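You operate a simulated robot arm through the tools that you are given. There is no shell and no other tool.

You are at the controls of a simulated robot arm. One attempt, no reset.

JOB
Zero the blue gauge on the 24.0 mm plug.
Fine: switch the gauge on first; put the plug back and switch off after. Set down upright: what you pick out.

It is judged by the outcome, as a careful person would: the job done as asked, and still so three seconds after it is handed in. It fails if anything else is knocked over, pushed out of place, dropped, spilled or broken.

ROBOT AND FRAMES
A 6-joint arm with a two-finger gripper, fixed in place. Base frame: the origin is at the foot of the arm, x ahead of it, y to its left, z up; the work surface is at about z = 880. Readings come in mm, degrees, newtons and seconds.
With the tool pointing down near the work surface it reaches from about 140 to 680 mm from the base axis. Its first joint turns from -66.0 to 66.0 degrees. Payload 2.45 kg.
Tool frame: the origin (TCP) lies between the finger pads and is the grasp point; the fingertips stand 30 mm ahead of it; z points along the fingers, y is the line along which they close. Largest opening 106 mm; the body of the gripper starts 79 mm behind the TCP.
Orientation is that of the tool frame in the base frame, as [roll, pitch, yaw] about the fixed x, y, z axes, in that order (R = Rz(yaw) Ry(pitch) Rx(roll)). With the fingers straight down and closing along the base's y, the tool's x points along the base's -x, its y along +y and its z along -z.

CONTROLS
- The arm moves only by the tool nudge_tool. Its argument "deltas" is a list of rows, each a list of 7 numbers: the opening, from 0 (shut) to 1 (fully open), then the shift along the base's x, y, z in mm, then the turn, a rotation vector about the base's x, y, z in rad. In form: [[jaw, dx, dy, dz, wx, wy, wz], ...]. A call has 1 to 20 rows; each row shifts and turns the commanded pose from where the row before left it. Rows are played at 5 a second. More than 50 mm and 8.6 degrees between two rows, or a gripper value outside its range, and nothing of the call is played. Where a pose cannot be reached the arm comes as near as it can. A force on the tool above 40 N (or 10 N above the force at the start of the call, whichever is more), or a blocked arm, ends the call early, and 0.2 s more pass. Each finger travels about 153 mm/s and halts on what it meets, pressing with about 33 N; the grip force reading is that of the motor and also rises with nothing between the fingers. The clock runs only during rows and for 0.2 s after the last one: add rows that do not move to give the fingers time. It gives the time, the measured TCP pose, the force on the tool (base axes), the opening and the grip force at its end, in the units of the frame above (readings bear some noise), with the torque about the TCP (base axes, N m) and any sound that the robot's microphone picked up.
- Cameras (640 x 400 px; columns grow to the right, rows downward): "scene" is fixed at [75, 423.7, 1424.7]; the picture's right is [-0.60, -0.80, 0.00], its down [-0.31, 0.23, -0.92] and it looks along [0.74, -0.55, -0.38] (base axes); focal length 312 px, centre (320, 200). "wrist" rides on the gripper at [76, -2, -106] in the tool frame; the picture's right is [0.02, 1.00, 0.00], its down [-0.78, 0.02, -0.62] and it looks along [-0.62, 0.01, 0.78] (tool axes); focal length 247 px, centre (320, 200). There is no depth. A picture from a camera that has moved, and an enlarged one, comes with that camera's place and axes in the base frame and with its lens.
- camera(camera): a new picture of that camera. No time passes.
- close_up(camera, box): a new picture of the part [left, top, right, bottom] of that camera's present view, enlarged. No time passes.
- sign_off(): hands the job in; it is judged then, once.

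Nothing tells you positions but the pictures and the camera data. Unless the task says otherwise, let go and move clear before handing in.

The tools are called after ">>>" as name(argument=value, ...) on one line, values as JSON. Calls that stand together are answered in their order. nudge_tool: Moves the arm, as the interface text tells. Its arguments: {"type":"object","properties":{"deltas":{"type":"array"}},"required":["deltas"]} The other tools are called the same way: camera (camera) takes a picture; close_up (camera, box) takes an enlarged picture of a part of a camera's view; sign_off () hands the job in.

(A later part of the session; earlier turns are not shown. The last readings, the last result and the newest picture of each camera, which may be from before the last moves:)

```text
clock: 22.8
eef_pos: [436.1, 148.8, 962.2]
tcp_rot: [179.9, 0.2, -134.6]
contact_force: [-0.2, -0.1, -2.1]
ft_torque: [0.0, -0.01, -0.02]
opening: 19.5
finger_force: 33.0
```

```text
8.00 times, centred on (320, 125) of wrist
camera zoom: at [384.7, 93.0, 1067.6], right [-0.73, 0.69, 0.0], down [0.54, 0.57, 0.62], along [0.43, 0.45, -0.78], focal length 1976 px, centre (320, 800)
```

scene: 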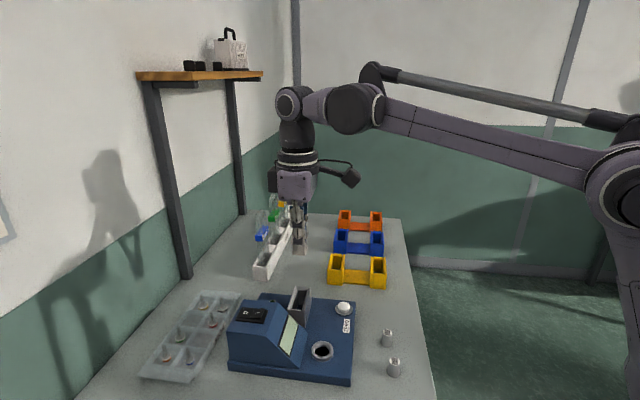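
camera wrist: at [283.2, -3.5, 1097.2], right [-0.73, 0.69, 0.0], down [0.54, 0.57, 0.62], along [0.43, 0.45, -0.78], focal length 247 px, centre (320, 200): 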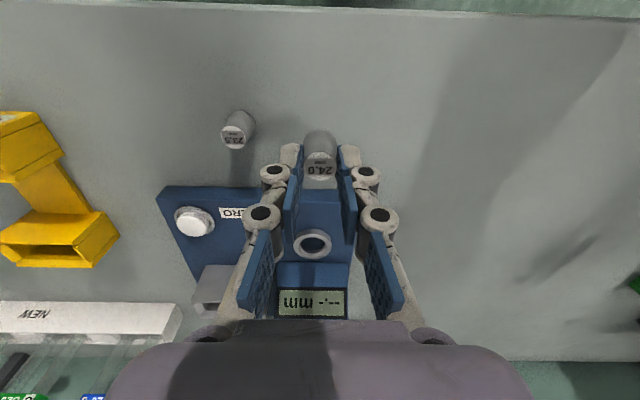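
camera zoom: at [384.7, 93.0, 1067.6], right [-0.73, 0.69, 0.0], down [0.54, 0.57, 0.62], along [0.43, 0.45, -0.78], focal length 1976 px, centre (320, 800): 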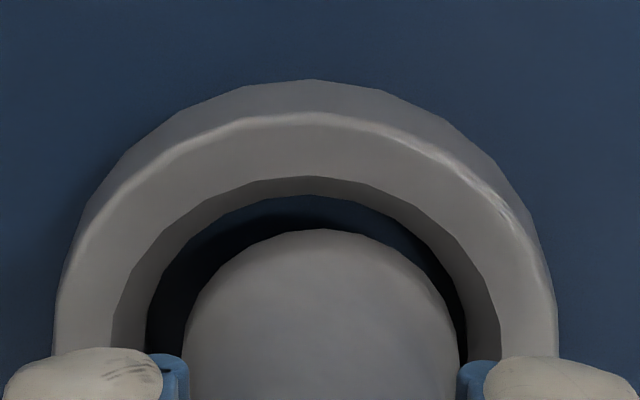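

The plug is about 1 mm off along the jaw axis. I'll correct that and lower it into the bore in small steps.

>>> nudge_tool(deltas=[[0, 0.8, -0.8, 0, 0, 0, 0], [0, 0, 0, 0, 0, 0, 0], [0, 0, 0, -2, 0, 0, 0], [0, 0, 0, -2, 0, 0, 0], [0, 0, 0, -2, 0, 0, 0], [0, 0, 0, 0, 0, 0, 0]])

>>> close_up(camera="scene", box=[308, 335, 344, 365])

>>> close_up(camera="wrist", box=[280, 100, 360, 150])

```text
clock: 24.2
eef_pos: [439.0, 147.6, 957.9]
tcp_rot: [179.9, 0.0, -134.7]
contact_force: [-0.5, 0.6, -1.4]
ft_torque: [-0.01, -0.02, -0.01]
opening: 19.6
finger_force: 33.6
```

```text
13.33 times, centred on (326, 350) of scene
camera zoom: at [75.0, 423.7, 1424.7], right [-0.6, -0.8, 0.0], down [-0.31, 0.23, -0.92], along [0.74, -0.55, -0.38], focal length 4164 px, centre (240, -1800)
```

zoom: 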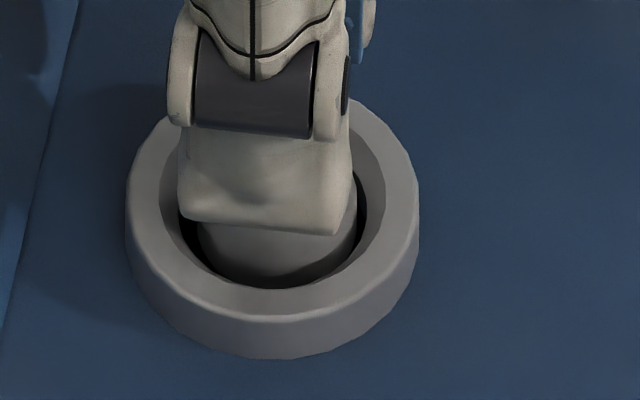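

```text
8.00 times, centred on (320, 125) of wrist
camera zoom: at [385.4, 91.5, 1062.3], right [-0.73, 0.69, 0.0], down [0.54, 0.57, 0.62], along [0.43, 0.45, -0.78], focal length 1976 px, centre (320, 800)
```

zoom: 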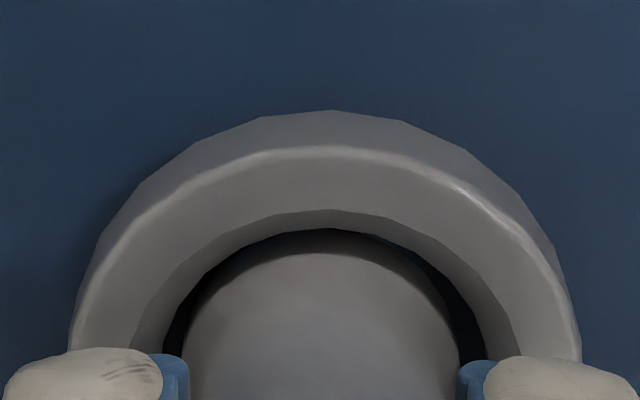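

>>> nudge_tool(deltas=[[0, 0.3, 0.3, -2, 0, 0, 0], [0, 0, 0, -2, 0, 0, 0], [0, 0, 0, -2, 0, 0, 0], [0, 0, 0, 0, 0, 0, 0]])

>>> close_up(camera="scene", box=[308, 335, 344, 365])

>>> close_up(camera="wrist", box=[280, 100, 360, 150])

```text
clock: 25.2
eef_pos: [437.3, 146.9, 950.8]
tcp_rot: [180.0, 0.0, -134.7]
contact_force: [2.3, 0.1, 25.0]
ft_torque: [0.02, -0.08, -0.05]
opening: 19.8
finger_force: 32.6
```

```text
13.33 times, centred on (326, 350) of scene
camera zoom: at [74.7, 423.6, 1424.8], right [-0.6, -0.8, 0.0], down [-0.31, 0.23, -0.92], along [0.74, -0.55, -0.38], focal length 4164 px, centre (240, -1800)
```

zoom: 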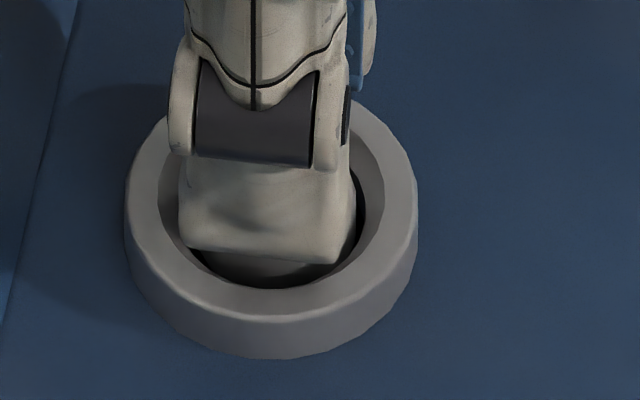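

```text
8.00 times, centred on (320, 125) of wrist
camera zoom: at [385.0, 91.4, 1056.9], right [-0.73, 0.69, 0.0], down [0.54, 0.57, 0.62], along [0.43, 0.45, -0.78], focal length 1976 px, centre (320, 800)
```

zoom: 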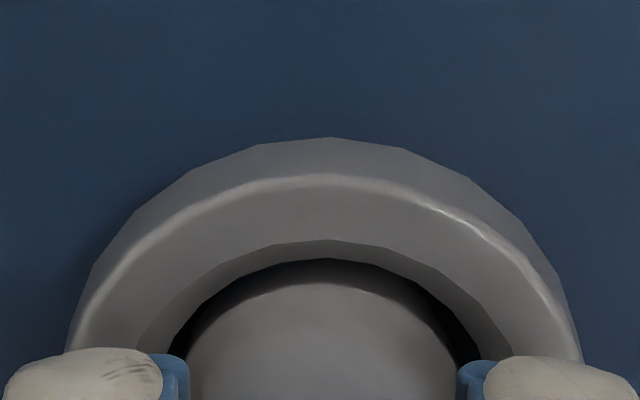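

Contact at 25 N: the plug appears to have reached the bore floor, about 12 mm in. I'll ease off slightly and look at the display.

>>> nudge_tool(deltas=[[0, 0, 0, 1, 0, 0, 0], [0, 0, 0, 0, 0, 0, 0]])

>>> close_up(camera="scene", box=[220, 285, 360, 385])

>>> camera(camera="wrist")

```text
clock: 25.8
eef_pos: [437.4, 147.9, 951.6]
tcp_rot: [179.9, -0.1, -134.8]
contact_force: [0.5, 0.2, -0.2]
ft_torque: [0.03, -0.01, 0.0]
opening: 19.9
finger_force: 32.9
```

```text
4.00 times, centred on (290, 335) of scene
camera zoom: at [75.0, 423.7, 1424.7], right [-0.6, -0.8, 0.0], down [-0.31, 0.23, -0.92], along [0.74, -0.55, -0.38], focal length 1249 px, centre (440, -340)
```

zoom: 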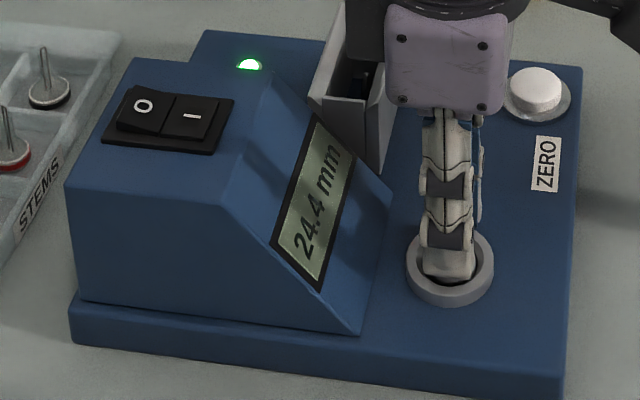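

```text
taken
camera wrist: at [384.8, 91.4, 1057.1], right [-0.73, 0.69, 0.0], down [0.54, 0.57, 0.62], along [0.43, 0.45, -0.78], focal length 247 px, centre (320, 200)
```

wrist: 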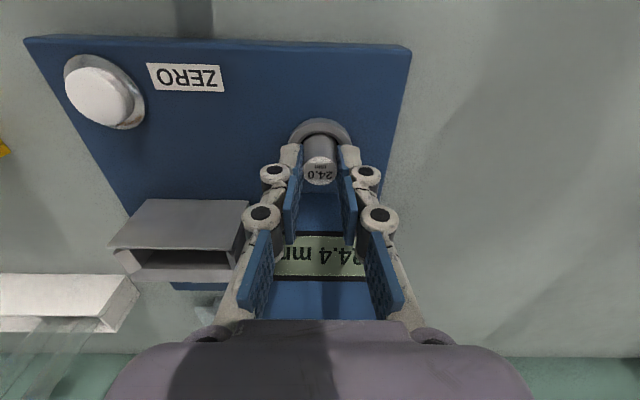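

The display now reads 24.4 mm, so the plug is seated and the gauge needs zeroing. I'll release the plug gently and lift clear.

>>> nudge_tool(deltas=[[0.2, 0, 0, 0, 0, 0, 0], [0.25, 0, 0, 0, 0, 0, 0], [0.32, 0, 0, 0, 0, 0, 0], [0.32, 0, 0, 0, 0, 0, 0]])

>>> close_up(camera="wrist", box=[240, 80, 400, 200])

>>> close_up(camera="scene", box=[220, 285, 360, 385])

```text
clock: 26.8
eef_pos: [437.8, 147.1, 951.1]
tcp_rot: [179.8, 0.2, -134.8]
contact_force: [0.3, -0.3, -0.6]
ft_torque: [0.01, -0.01, -0.01]
opening: 33.8
finger_force: 0.1
```

```text
3.33 times, centred on (320, 140) of wrist
camera zoom: at [385.1, 91.4, 1057.7], right [-0.73, 0.69, 0.0], down [0.54, 0.57, 0.62], along [0.43, 0.45, -0.78], focal length 823 px, centre (320, 400)
```

zoom: 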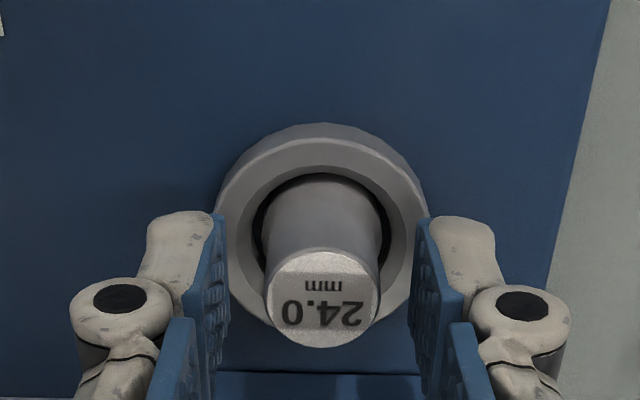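

```text
4.00 times, centred on (290, 335) of scene
camera zoom: at [75.0, 423.7, 1424.7], right [-0.6, -0.8, 0.0], down [-0.31, 0.23, -0.92], along [0.74, -0.55, -0.38], focal length 1249 px, centre (440, -340)
```

zoom: 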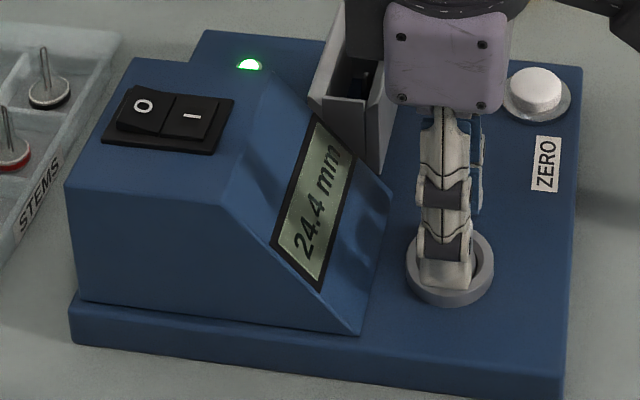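

The plug stands freely in the bore and the reading holds at 24.4. I'll lift clear, then bring the camera over the ZERO button.

>>> nudge_tool(deltas=[[0.32, 0, 0, 15, 0, 0, 0], [0.32, 0, 0, 35, 0, 0, 0], [0.32, 0, 0, 40, 0, 0, 0], [0.2, 31, -24, 0, 0, 0, 0], [0.1, 31, -24, 0, 0, 0, 0], [0, 31, -24, 0, 0, 0, 0], [0, 0, 0, 0, 0, 0, 0], [0, 0, 0, 0, 0, 0, 0]])

>>> camera(camera="wrist")

>>> close_up(camera="wrist", box=[260, 0, 420, 120])

>>> close_up(camera="scene", box=[220, 285, 370, 385])

```text
clock: 28.6
eef_pos: [530.4, 75.2, 1042.1]
tcp_rot: [179.9, 0.1, -134.7]
contact_force: [0.1, 0.0, 0.0]
ft_torque: [0.02, 0.02, 0.01]
opening: 0.0
finger_force: 28.4
```

```text
taken
camera wrist: at [477.0, 18.8, 1147.5], right [-0.73, 0.69, 0.0], down [0.54, 0.57, 0.62], along [0.43, 0.45, -0.78], focal length 247 px, centre (320, 200)
```

wrist: 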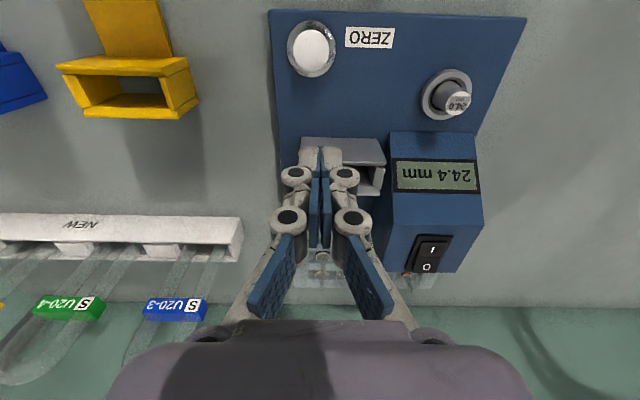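

```text
3.33 times, centred on (340, 60) of wrist
camera zoom: at [477.0, 18.8, 1147.5], right [-0.73, 0.69, 0.0], down [0.54, 0.57, 0.62], along [0.43, 0.45, -0.78], focal length 823 px, centre (253, 667)
```

zoom: 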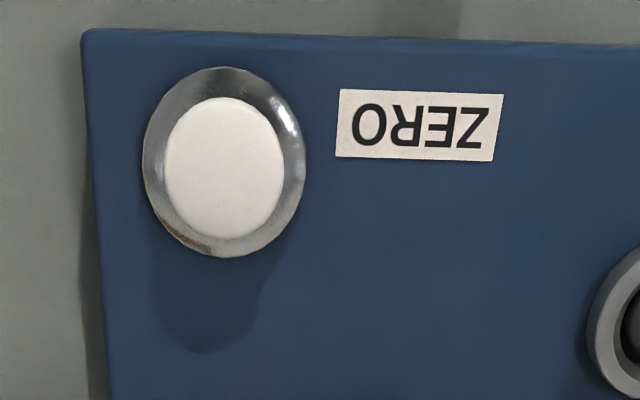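

```text
4.00 times, centred on (295, 335) of scene
camera zoom: at [75.0, 423.7, 1424.7], right [-0.6, -0.8, 0.0], down [-0.31, 0.23, -0.92], along [0.74, -0.55, -0.38], focal length 1249 px, centre (420, -340)
```

zoom: 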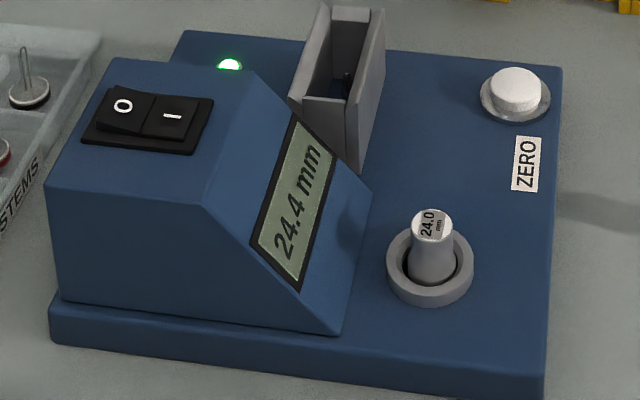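

ZERO button centre: about (502.5, 35), top near z = 920. I'll move over it with the fingers closed and come down close.

>>> nudge_tool(deltas=[[0, -13, -20, 0, 0, 0, 0], [0, -13.5, -19.4, 0, 0, 0, 0], [0, 0, 0, -35, 0, 0, 0], [0, 0, 0, -35, 0, 0, 0], [0, 0, 0, -8, 0, 0, 0], [0, 0, 0, 0, 0, 0, 0]])

>>> close_up(camera="wrist", box=[240, 80, 400, 200])

>>> close_up(camera="scene", box=[300, 270, 380, 345])

```text
clock: 30.0
eef_pos: [503.7, 35.3, 963.6]
tcp_rot: [179.9, 0.1, -134.6]
contact_force: [-0.4, 0.3, 0.2]
ft_torque: [0.01, 0.01, -0.02]
opening: 0.5
finger_force: 28.3
```

```text
3.33 times, centred on (320, 140) of wrist
camera zoom: at [450.9, -20.9, 1070.0], right [-0.73, 0.69, 0.0], down [0.54, 0.57, 0.62], along [0.43, 0.45, -0.78], focal length 823 px, centre (320, 400)
```

zoom: 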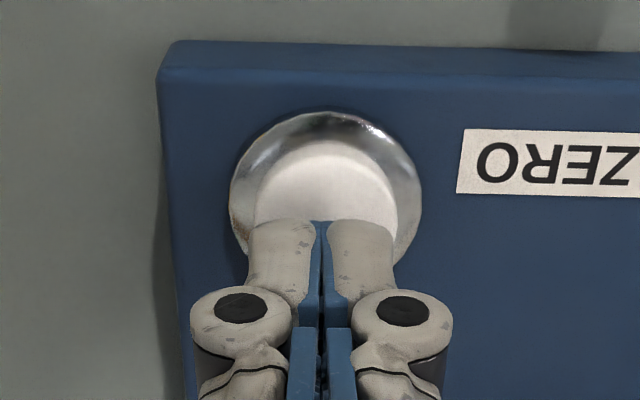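

```text
5.33 times, centred on (340, 308) of scene
camera zoom: at [75.0, 423.7, 1424.7], right [-0.6, -0.8, 0.0], down [-0.31, 0.23, -0.92], along [0.74, -0.55, -0.38], focal length 1665 px, centre (213, -373)
```

zoom: 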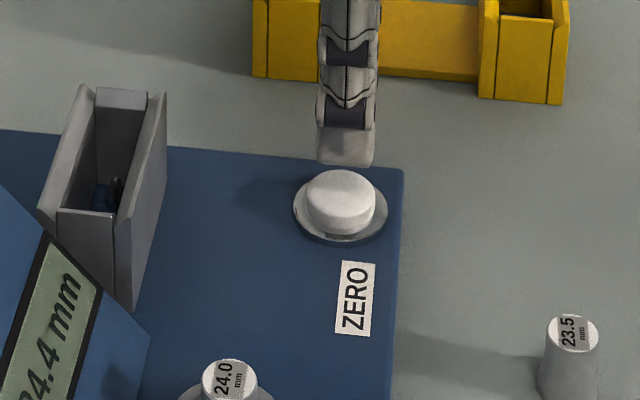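

>>> nudge_tool(deltas=[[0, 0, 0, -8, 0, 0, 0], [0, 0, 0, -3, 0, 0, 0], [0, 0, 0, -2, 0, 0, 0], [0, 0, 0, 0, 0, 0, 0]])

>>> close_up(camera="scene", box=[270, 270, 370, 370])

```text
clock: 31.0
eef_pos: [503.6, 36.4, 952.2]
tcp_rot: [179.9, 0.2, -134.5]
contact_force: [-1.1, -0.2, 0.5]
ft_torque: [0.03, 0.0, 0.01]
opening: 0.3
finger_force: 28.6
```

```text
4.00 times, centred on (320, 320) of scene
camera zoom: at [75.0, 423.7, 1424.7], right [-0.6, -0.8, 0.0], down [-0.31, 0.23, -0.92], along [0.74, -0.55, -0.38], focal length 1249 px, centre (320, -280)
```

zoom: 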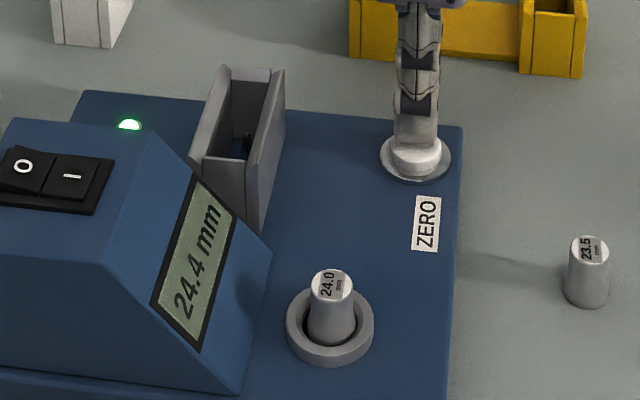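

>>> nudge_tool(deltas=[[0, 0, 0, -2, 0, 0, 0], [0, 0, 0, -1, 0, 0, 0], [0, 0, 0, -1, 0, 0, 0], [0, 0, 0, 0, 0, 0, 0]])

>>> close_up(camera="scene", box=[270, 270, 370, 370])

```text
clock: 32.0
eef_pos: [504.7, 36.4, 947.1]
tcp_rot: [180.0, 0.2, -134.8]
contact_force: [0.0, -0.3, -1.1]
ft_torque: [-0.02, -0.01, 0.02]
opening: 0.0
finger_force: 28.9
```

```text
4.00 times, centred on (320, 320) of scene
camera zoom: at [75.0, 423.7, 1424.7], right [-0.6, -0.8, 0.0], down [-0.31, 0.23, -0.92], along [0.74, -0.55, -0.38], focal length 1249 px, centre (320, -280)
```

zoom: 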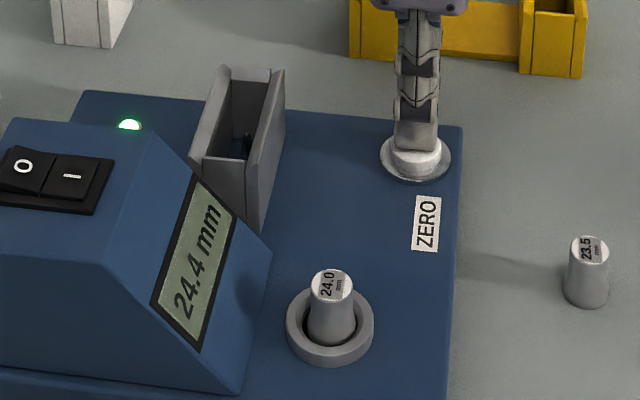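

>>> nudge_tool(deltas=[[0, 0, 0, -1, 0, 0, 0], [0, 0, 0, -1, 0, 0, 0], [0, 0, 0, 0, 0, 0, 0]])

>>> close_up(camera="scene", box=[270, 270, 370, 370])

>>> close_up(camera="wrist", box=[240, 80, 400, 200])

```text
clock: 32.8
eef_pos: [505.0, 35.9, 945.8]
tcp_rot: [179.9, 0.1, -134.6]
contact_force: [0.4, 0.4, 2.0]
ft_torque: [-0.01, 0.0, -0.03]
opening: 0.0
finger_force: 28.3
```

```text
4.00 times, centred on (320, 320) of scene
camera zoom: at [75.0, 423.7, 1424.7], right [-0.6, -0.8, 0.0], down [-0.31, 0.23, -0.92], along [0.74, -0.55, -0.38], focal length 1249 px, centre (320, -280)
```

zoom: 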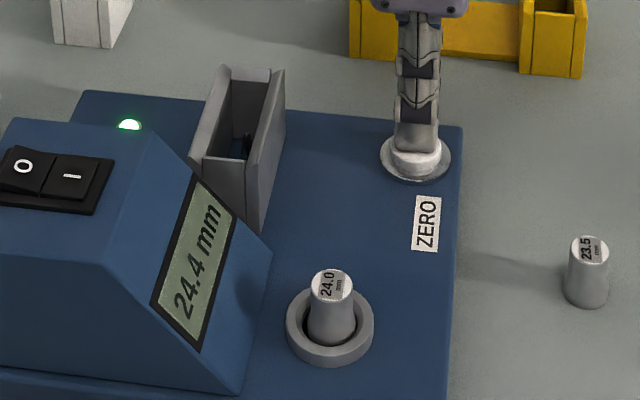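

```text
3.33 times, centred on (320, 140) of wrist
camera zoom: at [451.8, -20.4, 1050.5], right [-0.73, 0.69, 0.0], down [0.54, 0.57, 0.62], along [0.43, 0.45, -0.78], focal length 823 px, centre (320, 400)
```

zoom: 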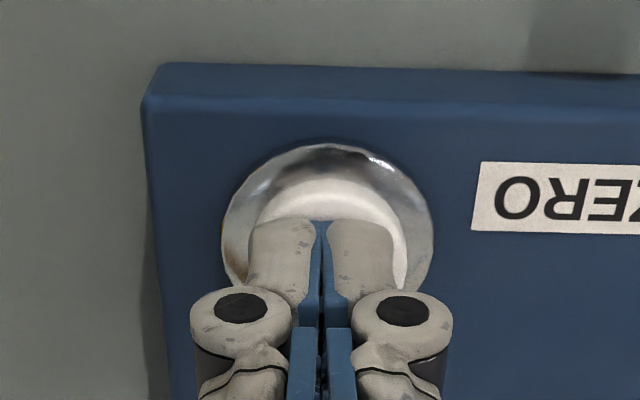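

Contact with the button has just begun, at about 2 N. I'll keep pressing in small steps.

>>> nudge_tool(deltas=[[0, 0, 0, -1, 0, 0, 0], [0, 0, 0, -1, 0, 0, 0], [0, 0, 0, 0, 0, 0, 0]])

>>> close_up(camera="scene", box=[270, 270, 370, 370])

```text
clock: 33.6
eef_pos: [504.8, 36.0, 943.2]
tcp_rot: [179.9, 0.1, -134.8]
contact_force: [0.1, -0.7, 1.9]
ft_torque: [0.01, 0.0, -0.02]
opening: 0.0
finger_force: 28.4
```

```text
4.00 times, centred on (320, 320) of scene
camera zoom: at [75.0, 423.7, 1424.7], right [-0.6, -0.8, 0.0], down [-0.31, 0.23, -0.92], along [0.74, -0.55, -0.38], focal length 1249 px, centre (320, -280)
```

zoom: 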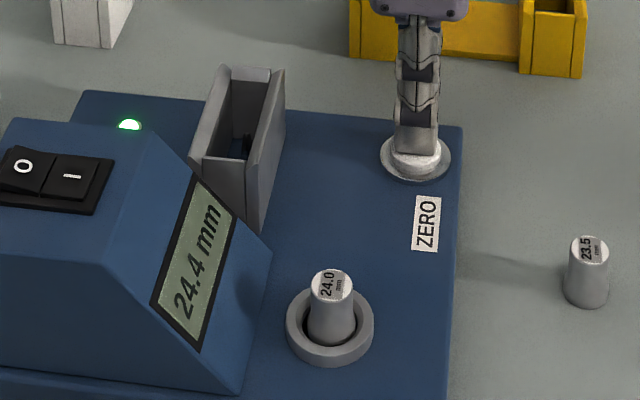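

>>> nudge_tool(deltas=[[0, 0, 0, -1, 0, 0, 0], [0, 0, 0, -1, 0, 0, 0], [0, 0, 0, 0, 0, 0, 0]])

>>> close_up(camera="scene", box=[270, 270, 370, 370])

```text
clock: 34.4
eef_pos: [503.9, 35.7, 941.0]
tcp_rot: [179.9, 0.1, -134.7]
contact_force: [-0.9, -0.9, 2.1]
ft_torque: [-0.05, 0.03, -0.02]
opening: 0.0
finger_force: 28.7
heard: click
```

```text
4.00 times, centred on (320, 320) of scene
camera zoom: at [75.0, 423.7, 1424.7], right [-0.6, -0.8, 0.0], down [-0.31, 0.23, -0.92], along [0.74, -0.55, -0.38], focal length 1249 px, centre (320, -280)
```

zoom: 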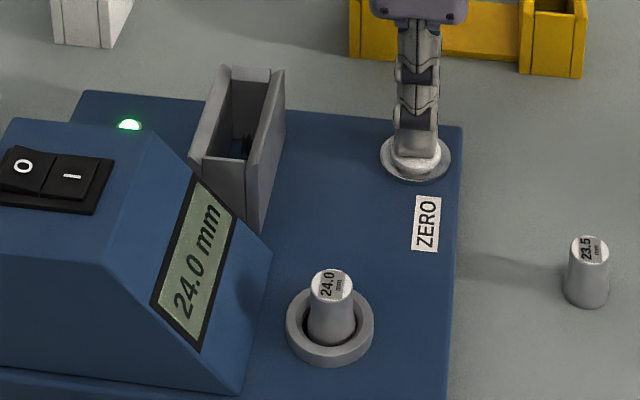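

The button clicked and the display now reads 24.0 mm, so the zeroing is done. I'll rise, open, and return above the plug in the bore.

>>> nudge_tool(deltas=[[0, 0, 0, 10, 0, 0, 0], [0, 0, 0, 40, 0, 0, 0], [0, 0, 0, 40, 0, 0, 0], [0.2, -16.6, 27.9, 0, 0, 0, 0], [0.32, -16.6, 27.9, 0, 0, 0, 0], [0.32, -16.6, 27.8, 0, 0, 0, 0], [0.32, -16.7, 27.8, 0, 0, 0, 0], [0.32, 0, 0, -25, 0, 0, 0], [0.32, 0, 0, -20, 0, 0, 0], [0.32, 0, 0, 0, 0, 0, 0]])

>>> close_up(camera="wrist", box=[240, 80, 400, 200])

>>> close_up(camera="scene", box=[220, 270, 370, 385])

```text
clock: 36.6
eef_pos: [437.7, 146.9, 986.2]
tcp_rot: [179.9, 0.1, -134.7]
contact_force: [1.1, -0.3, -0.2]
ft_torque: [-0.01, -0.01, 0.0]
opening: 33.8
finger_force: 0.0
```

```text
3.33 times, centred on (320, 140) of wrist
camera zoom: at [385.8, 91.0, 1092.1], right [-0.73, 0.69, 0.0], down [0.54, 0.57, 0.62], along [0.43, 0.45, -0.78], focal length 823 px, centre (320, 400)
```

zoom: 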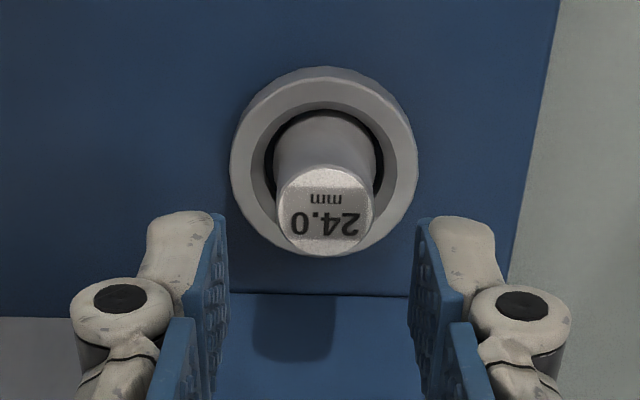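

```text
3.48 times, centred on (295, 328) of scene
camera zoom: at [75.0, 423.7, 1424.7], right [-0.6, -0.8, 0.0], down [-0.31, 0.23, -0.92], along [0.74, -0.55, -0.38], focal length 1086 px, centre (407, -244)
```

zoom: 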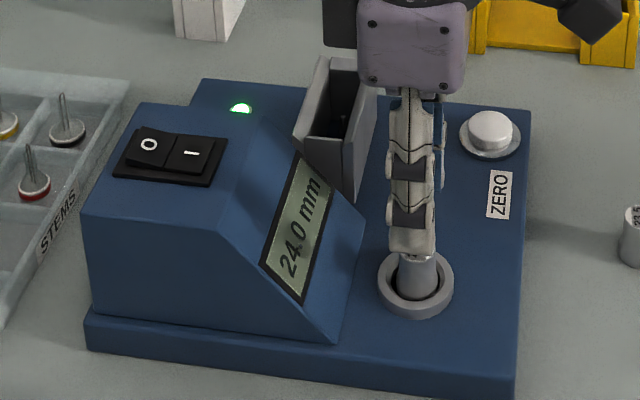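

The plug is centred between the fingers. I'll descend to the same grip height as before and close.

>>> nudge_tool(deltas=[[0.32, 0, 0, -12, 0, 0, 0], [0.32, 0, 0, -12, 0, 0, 0], [0.32, 0, 0, -10, 0, 0, 0], [0.27, 0, 0, 0, 0, 0, 0], [0.23, 0, 0, 0, 0, 0, 0], [0.2, 0, 0, 0, 0, 0, 0]])

>>> close_up(camera="wrist", box=[240, 80, 400, 200])

```text
clock: 38.0
eef_pos: [438.2, 146.9, 950.6]
tcp_rot: [179.9, 0.2, -134.7]
contact_force: [-0.2, 0.2, 0.7]
ft_torque: [0.02, -0.01, 0.02]
opening: 21.4
finger_force: 0.3
```

```text
3.33 times, centred on (320, 140) of wrist
camera zoom: at [385.3, 90.9, 1056.9], right [-0.73, 0.69, 0.0], down [0.54, 0.57, 0.62], along [0.43, 0.45, -0.78], focal length 823 px, centre (320, 400)
```

zoom: 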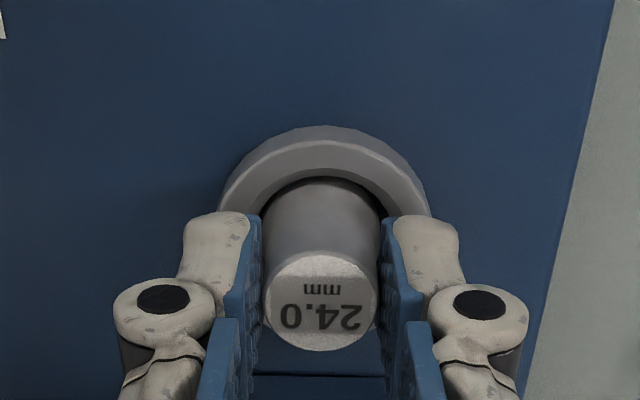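

The plug sits a little higher between the fingers than before, having slid a few mm when it bottomed, so I'll allow for that when setting it down. Closing and lifting now.

>>> nudge_tool(deltas=[[0.18, 0, 0, 0, 0, 0, 0], [0.1, 0, 0, 0, 0, 0, 0], [0, 0, 0, 0, 0, 0, 0], [0, 0, 0, 0, 0, 0, 0], [0, 0, 0, 4, 0, 0, 0], [0, 0, 0, 8, 0, 0, 0], [0, 0, 0, 12, 0, 0, 0], [0, 0, 0, 15, 0, 0, 0], [0, 0, 0, 0, 0, 0, 0], [0, 0, 0, 0, 0, 0, 0]])

>>> close_up(camera="wrist", box=[240, 80, 400, 200])

>>> close_up(camera="scene", box=[220, 270, 370, 385])

```text
clock: 40.2
eef_pos: [437.2, 147.2, 989.8]
tcp_rot: [180.0, 0.1, -134.8]
contact_force: [0.5, -0.2, -0.3]
ft_torque: [-0.05, 0.01, 0.01]
opening: 19.6
finger_force: 32.9
```

```text
3.33 times, centred on (320, 140) of wrist
camera zoom: at [384.5, 91.8, 1096.1], right [-0.73, 0.69, 0.0], down [0.54, 0.57, 0.62], along [0.43, 0.45, -0.78], focal length 823 px, centre (320, 400)
```

zoom: 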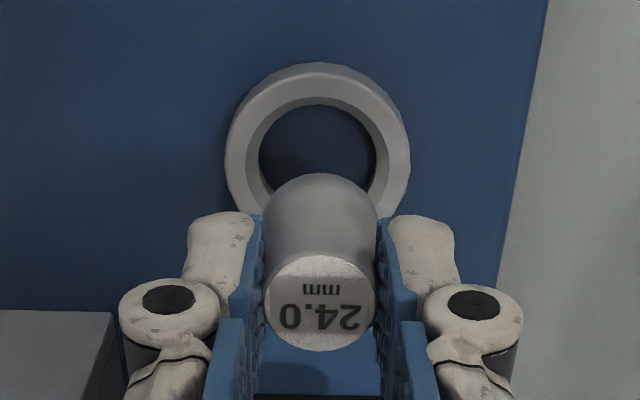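

```text
3.48 times, centred on (295, 328) of scene
camera zoom: at [75.0, 423.7, 1424.7], right [-0.6, -0.8, 0.0], down [-0.31, 0.23, -0.92], along [0.74, -0.55, -0.38], focal length 1086 px, centre (407, -244)
```

zoom: 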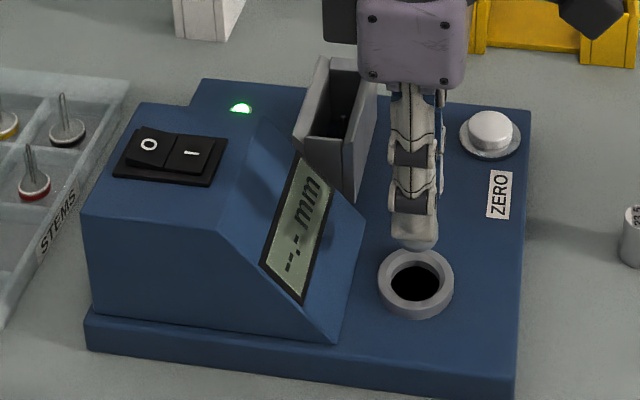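

The plug is out of the bore and upright. Carrying it back to its original spot.

>>> nudge_tool(deltas=[[0, -20.3, -18.9, 0, 0, 0, 0], [0, -20.3, -18.9, 0, 0, 0, 0], [0, -20.3, -18.8, 0, 0, 0, 0], [0, -20.3, -18.8, 0, 0, 0, 0], [0, -20.2, -18.8, 0, 0, 0, 0], [0, 0, 0, -20, 0, 0, 0], [0, 0, 0, -20, 0, 0, 0], [0, 0, 0, -12, 0, 0, 0], [0, 0, 0, 0, 0, 0, 0]])

>>> close_up(camera="wrist", box=[200, 60, 400, 200])

>>> close_up(camera="scene", box=[350, 310, 430, 390])

```text
clock: 42.2
eef_pos: [336.5, 52.9, 939.0]
tcp_rot: [179.9, 0.1, -134.7]
contact_force: [-0.6, 0.2, -0.9]
ft_torque: [-0.01, 0.01, 0.03]
opening: 19.5
finger_force: 33.2
```

```text
2.86 times, centred on (300, 130) of wrist
camera zoom: at [284.3, -2.9, 1043.4], right [-0.73, 0.69, 0.0], down [0.54, 0.57, 0.62], along [0.43, 0.45, -0.78], focal length 706 px, centre (377, 400)
```

zoom: 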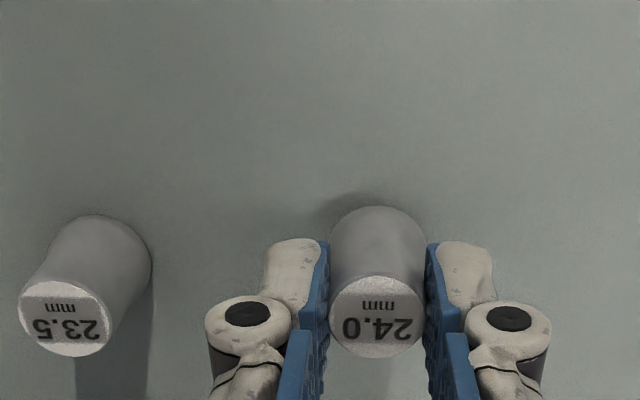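

```text
5.00 times, centred on (390, 350) of scene
camera zoom: at [75.0, 423.7, 1424.7], right [-0.6, -0.8, 0.0], down [-0.31, 0.23, -0.92], along [0.74, -0.55, -0.38], focal length 1561 px, centre (-30, -550)
```

zoom: 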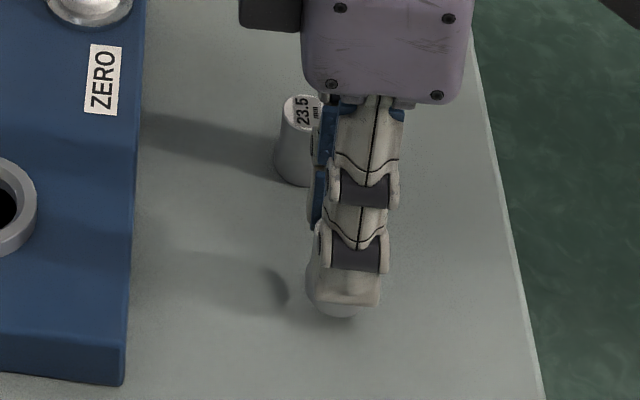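

>>> nudge_tool(deltas=[[0, 0, 0, -4, 0, 0, 0], [0, 0, 0, -3, 0, 0, 0], [0, 0, 0, -1, 0, 0, 0], [0, 0, 0, 0, 0, 0, 0]])

>>> close_up(camera="scene", box=[370, 335, 420, 385])

```text
clock: 43.2
eef_pos: [335.9, 52.5, 928.9]
tcp_rot: [179.9, 0.0, -134.7]
contact_force: [-0.4, -0.5, -2.5]
ft_torque: [0.02, 0.02, 0.0]
opening: 19.7
finger_force: 33.0
```

```text
8.00 times, centred on (395, 360) of scene
camera zoom: at [75.0, 423.7, 1424.7], right [-0.6, -0.8, 0.0], down [-0.31, 0.23, -0.92], along [0.74, -0.55, -0.38], focal length 2498 px, centre (-280, -1080)
```

zoom: 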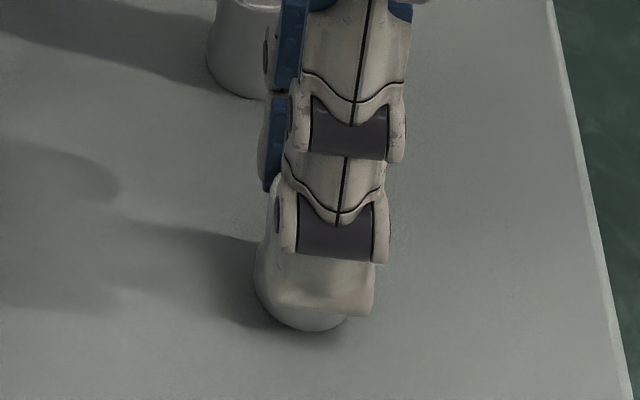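

>>> nudge_tool(deltas=[[0, 0, 0, -1, 0, 0, 0], [0, 0, 0, 0, 0, 0, 0]])

>>> nudge_tool(deltas=[[0, 0, 0, -1, 0, 0, 0], [0, 0, 0, 0, 0, 0, 0]])

>>> close_up(camera="scene", box=[370, 335, 420, 385])

```text
clock: 43.8
eef_pos: [337.2, 53.4, 928.3]
tcp_rot: [-180.0, 0.1, -134.8]
contact_force: [-0.5, -0.5, -0.4]
ft_torque: [-0.02, -0.04, 0.0]
opening: 19.5
finger_force: 33.1
```

```text
clock: 44.4
eef_pos: [337.0, 54.5, 928.7]
tcp_rot: [179.9, 0.1, -134.7]
contact_force: [0.1, -0.9, -1.2]
ft_torque: [-0.01, 0.0, 0.02]
opening: 19.5
finger_force: 33.1
```

```text
8.00 times, centred on (395, 360) of scene
camera zoom: at [75.0, 423.7, 1424.7], right [-0.6, -0.8, 0.0], down [-0.31, 0.23, -0.92], along [0.74, -0.55, -0.38], focal length 2498 px, centre (-280, -1080)
```

zoom: 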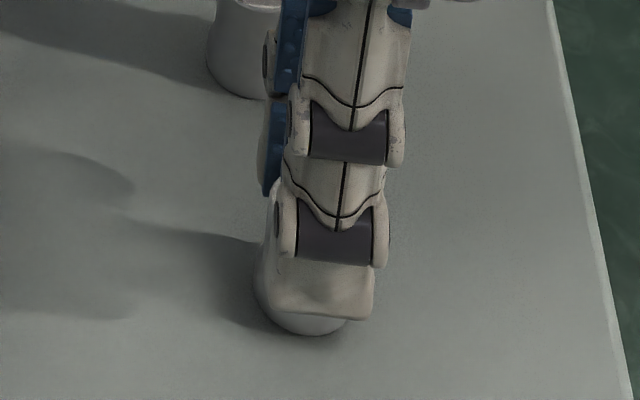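

>>> nudge_tool(deltas=[[0, 0, 0, -1, 0, 0, 0], [0, 0, 0, 0, 0, 0, 0], [0, 0, 0, 0, 0, 0, 0]])

>>> nudge_tool(deltas=[[0, 0, 0, -1, 0, 0, 0], [0, 0, 0, 0, 0, 0, 0], [0, 0, 0, 0, 0, 0, 0]])

>>> close_up(camera="scene", box=[370, 335, 420, 385])

```text
clock: 45.2
eef_pos: [336.5, 51.4, 928.2]
tcp_rot: [179.9, 0.2, -134.8]
contact_force: [0.7, 0.3, -0.8]
ft_torque: [0.01, 0.01, 0.03]
opening: 19.9
finger_force: 32.9
```

```text
clock: 46.0
eef_pos: [336.0, 52.9, 927.0]
tcp_rot: [180.0, 0.1, -134.7]
contact_force: [-0.1, -0.8, 24.8]
ft_torque: [0.01, -0.01, -0.01]
opening: 19.6
finger_force: 33.4
```

```text
8.00 times, centred on (395, 360) of scene
camera zoom: at [74.8, 423.7, 1424.8], right [-0.6, -0.8, 0.0], down [-0.31, 0.23, -0.92], along [0.74, -0.55, -0.38], focal length 2498 px, centre (-280, -1080)
```

zoom: 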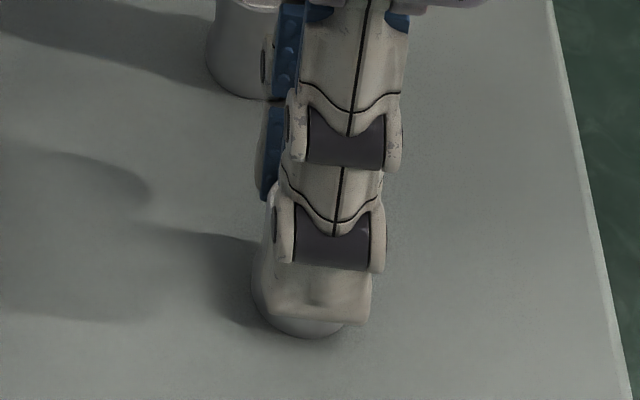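

The plug has touched the table. I'll relieve the pressure slightly, then release slowly.

>>> nudge_tool(deltas=[[0, 0, 0, 0.6, 0, 0, 0], [0, 0, 0, 0, 0, 0, 0], [0.2, 0, 0, 0, 0, 0, 0], [0.24, 0, 0, 0, 0, 0, 0], [0.3, 0, 0, 0, 0, 0, 0], [0.4, 0, 0, 0, 0, 0, 0], [0.4, 0, 0, 0, 0, 0, 0]])

>>> close_up(camera="wrist", box=[200, 60, 400, 200])

```text
clock: 47.6
eef_pos: [336.9, 52.8, 927.5]
tcp_rot: [179.9, 0.0, -134.8]
contact_force: [-0.3, -0.5, 0.8]
ft_torque: [0.02, 0.0, -0.01]
opening: 42.1
finger_force: 0.1
```

```text
2.86 times, centred on (300, 130) of wrist
camera zoom: at [284.5, -2.8, 1032.9], right [-0.73, 0.69, 0.0], down [0.54, 0.57, 0.62], along [0.43, 0.45, -0.78], focal length 706 px, centre (377, 400)
```

zoom: 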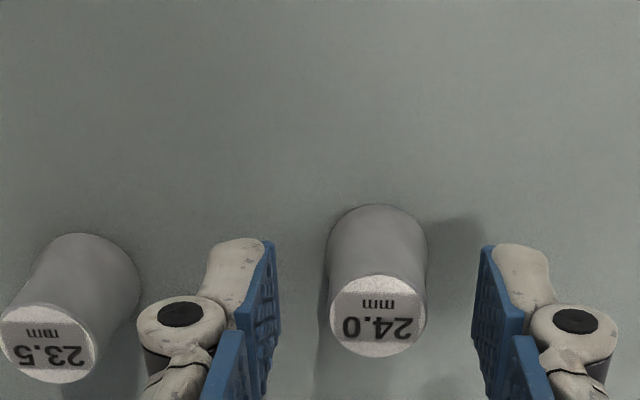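

The plug is standing upright and free. I'll lift straight up and compare its position with the original picture.

>>> nudge_tool(deltas=[[0.4, 0, 0, 12, 0, 0, 0], [0.4, 0, 0, 25, 0, 0, 0], [0.4, 0, 0, 40, 0, 0, 0], [0.4, 0, 0, 45, 0, 0, 0], [0.3, 20, 20, 20, 0, 0, 0], [0.2, 20, 20, 15, 0, 0, 0], [0, 0, 0, 0, 0, 0, 0]])

>>> close_up(camera="scene", box=[370, 320, 420, 385])

>>> camera(camera="wrist")

```text
clock: 49.2
eef_pos: [374.9, 92.7, 1082.5]
tcp_rot: [179.9, 0.1, -134.6]
contact_force: [-1.1, -0.2, -0.4]
ft_torque: [0.01, 0.05, -0.01]
opening: 0.0
finger_force: 28.4
```

```text
6.15 times, centred on (395, 352) of scene
camera zoom: at [75.0, 423.8, 1424.7], right [-0.6, -0.8, 0.0], down [-0.31, 0.23, -0.92], along [0.74, -0.55, -0.38], focal length 1922 px, centre (-142, -738)
```

zoom: 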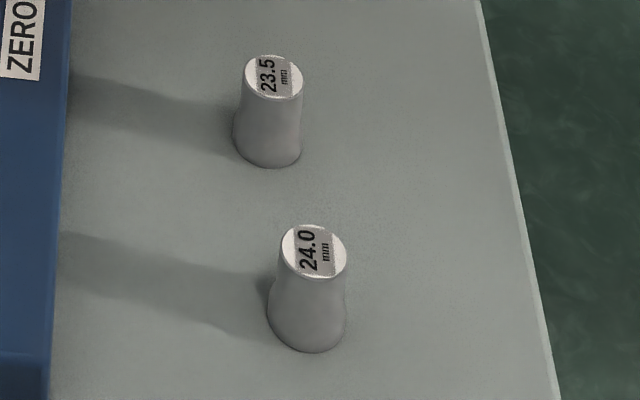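

```text
taken
camera wrist: at [322.2, 36.4, 1188.6], right [-0.73, 0.69, 0.0], down [0.54, 0.57, 0.62], along [0.43, 0.45, -0.78], focal length 247 px, centre (320, 200)
```

wrist: 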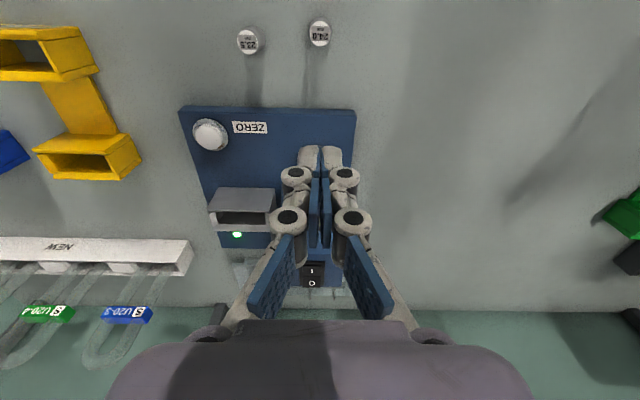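

The plug is back within about 1–2 mm of its original place, upright. Next I'll switch off: moving over the raised O half at about (547, 254).

>>> nudge_tool(deltas=[[0, 28.8, 27.0, 0, 0, 0, 0], [0, 28.8, 27.0, 0, 0, 0, 0], [0, 28.8, 27.0, 0, 0, 0, 0], [0, 28.8, 27.0, 0, 0, 0, 0], [0, 28.8, 27.0, 0, 0, 0, 0], [0, 28.8, 27.2, 0, 0, 0, 0], [0, 0, 0, -20, 0, 0, 0], [0, 0, 0, -20, 0, 0, 0], [0, 0, 0, 0, 0, 0, 0], [0, 0, 0, 0, 0, 0, 0]])

>>> camera(camera="wrist")

>>> close_up(camera="scene", box=[215, 265, 295, 335])

```text
clock: 51.4
eef_pos: [549.6, 255.3, 1044.0]
tcp_rot: [179.9, 0.1, -134.8]
contact_force: [-0.4, -0.9, 0.1]
ft_torque: [0.03, -0.01, -0.03]
opening: 0.0
finger_force: 28.9
```

```text
taken
camera wrist: at [496.9, 198.7, 1149.7], right [-0.73, 0.69, 0.0], down [0.54, 0.57, 0.62], along [0.43, 0.45, -0.78], focal length 247 px, centre (320, 200)
```

wrist: 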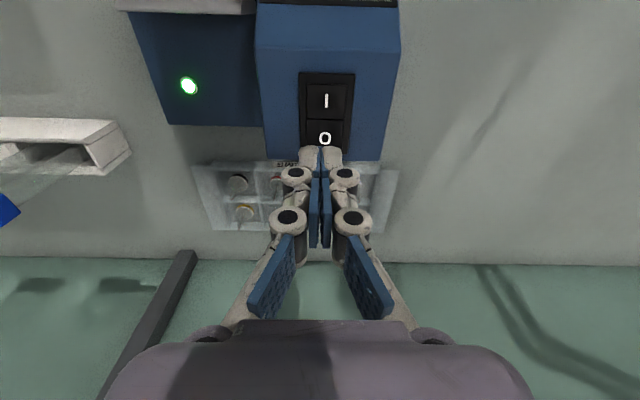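

```text
5.71 times, centred on (255, 300) of scene
camera zoom: at [75.0, 423.7, 1424.7], right [-0.6, -0.8, 0.0], down [-0.31, 0.23, -0.92], along [0.74, -0.55, -0.38], focal length 1784 px, centre (691, -371)
```

zoom: 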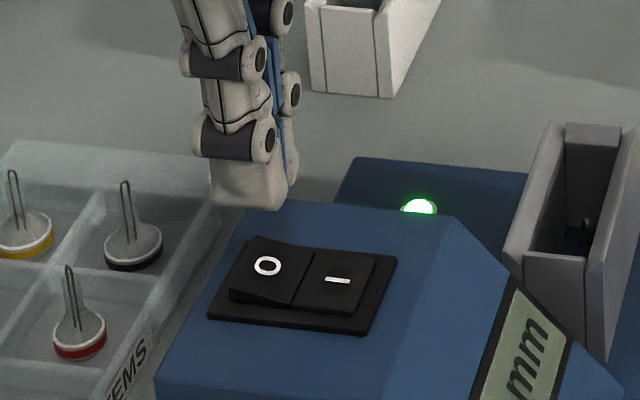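

>>> nudge_tool(deltas=[[0, -3.7, -1.1, 0, 0, 0, 0], [0, 0, 0, -10, 0, 0, 0], [0, 0, 0, -6, 0, 0, 0], [0, 0, 0, -3, 0, 0, 0], [0, 0, 0, -1, 0, 0, 0], [0, 0, 0, 0, 0, 0, 0]])

>>> close_up(camera="scene", box=[215, 275, 295, 335])

```text
clock: 52.8
eef_pos: [545.8, 254.1, 1025.1]
tcp_rot: [180.0, 0.2, -134.7]
contact_force: [0.2, -0.5, 0.5]
ft_torque: [0.02, 0.01, 0.0]
opening: 0.0
finger_force: 28.4
```

```text
6.67 times, centred on (255, 305) of scene
camera zoom: at [75.0, 423.7, 1424.7], right [-0.6, -0.8, 0.0], down [-0.31, 0.23, -0.92], along [0.74, -0.55, -0.38], focal length 2082 px, centre (753, -500)
```

zoom: 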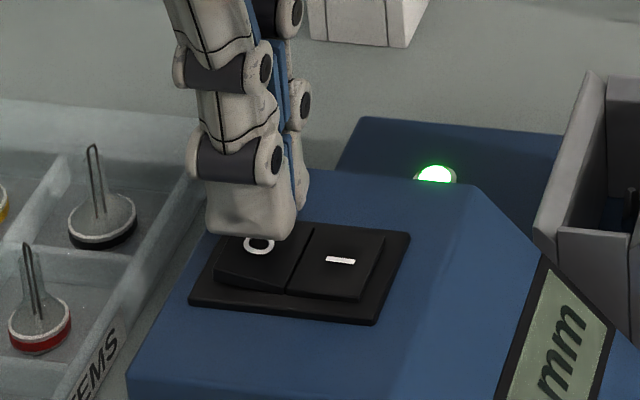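

>>> nudge_tool(deltas=[[0, 0, 0, -3, 0, 0, 0], [0, 0, 0, -2, 0, 0, 0], [0, 0, 0, -1, 0, 0, 0], [0, 0, 0, -1, 0, 0, 0], [0, 0, 0, 0, 0, 0, 0]])

>>> close_up(camera="scene", box=[215, 275, 295, 335])

```text
clock: 54.0
eef_pos: [545.6, 253.7, 1016.8]
tcp_rot: [180.0, 0.1, -134.6]
contact_force: [-0.2, -0.9, -0.6]
ft_torque: [-0.01, -0.01, -0.03]
opening: 0.2
finger_force: 28.5
```

```text
6.67 times, centred on (255, 305) of scene
camera zoom: at [75.0, 423.7, 1424.7], right [-0.6, -0.8, 0.0], down [-0.31, 0.23, -0.92], along [0.74, -0.55, -0.38], focal length 2082 px, centre (753, -500)
```

zoom: 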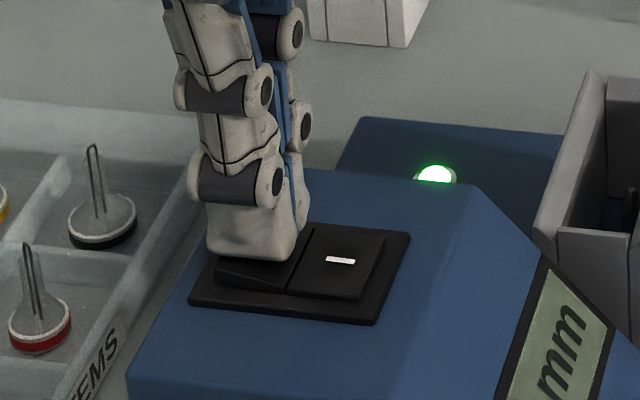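

>>> nudge_tool(deltas=[[0, 0, 0, -1, 0, 0, 0], [0, 0, 0, -1, 0, 0, 0], [0, 0, 0, 0, 0, 0, 0]])

>>> close_up(camera="scene", box=[215, 275, 295, 335])

```text
clock: 54.8
eef_pos: [545.3, 254.7, 1015.4]
tcp_rot: [179.9, 0.1, -134.7]
contact_force: [0.8, -0.1, 0.1]
ft_torque: [0.04, 0.01, 0.01]
opening: 0.2
finger_force: 28.1
```

```text
6.67 times, centred on (255, 305) of scene
camera zoom: at [75.0, 423.7, 1424.7], right [-0.6, -0.8, 0.0], down [-0.31, 0.23, -0.92], along [0.74, -0.55, -0.38], focal length 2082 px, centre (753, -500)
```

zoom: 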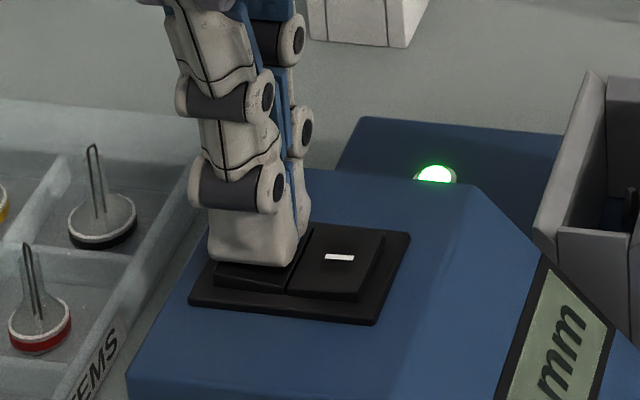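

>>> nudge_tool(deltas=[[0, 0, 0, -1, 0, 0, 0], [0, 0, 0, -1, 0, 0, 0], [0, 0, 0, 0, 0, 0, 0]])

>>> close_up(camera="scene", box=[215, 275, 295, 335])

```text
clock: 55.6
eef_pos: [546.5, 255.9, 1014.0]
tcp_rot: [179.9, 0.2, -134.7]
contact_force: [5.0, 3.1, 16.7]
ft_torque: [-0.02, -0.02, 0.03]
opening: 5.9
finger_force: 27.3
```

```text
6.67 times, centred on (255, 305) of scene
camera zoom: at [74.9, 423.7, 1424.8], right [-0.6, -0.8, 0.0], down [-0.31, 0.23, -0.92], along [0.74, -0.55, -0.38], focal length 2082 px, centre (753, -500)
```

zoom: 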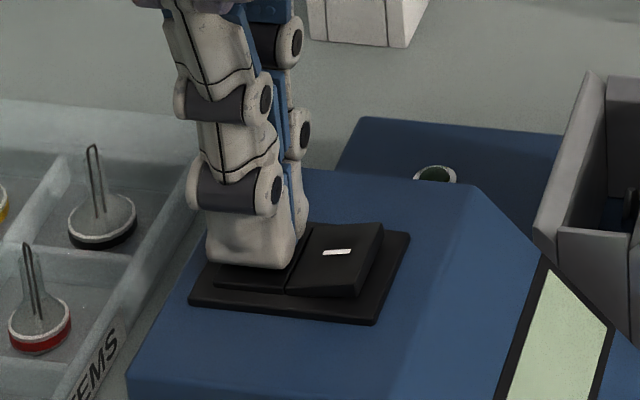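

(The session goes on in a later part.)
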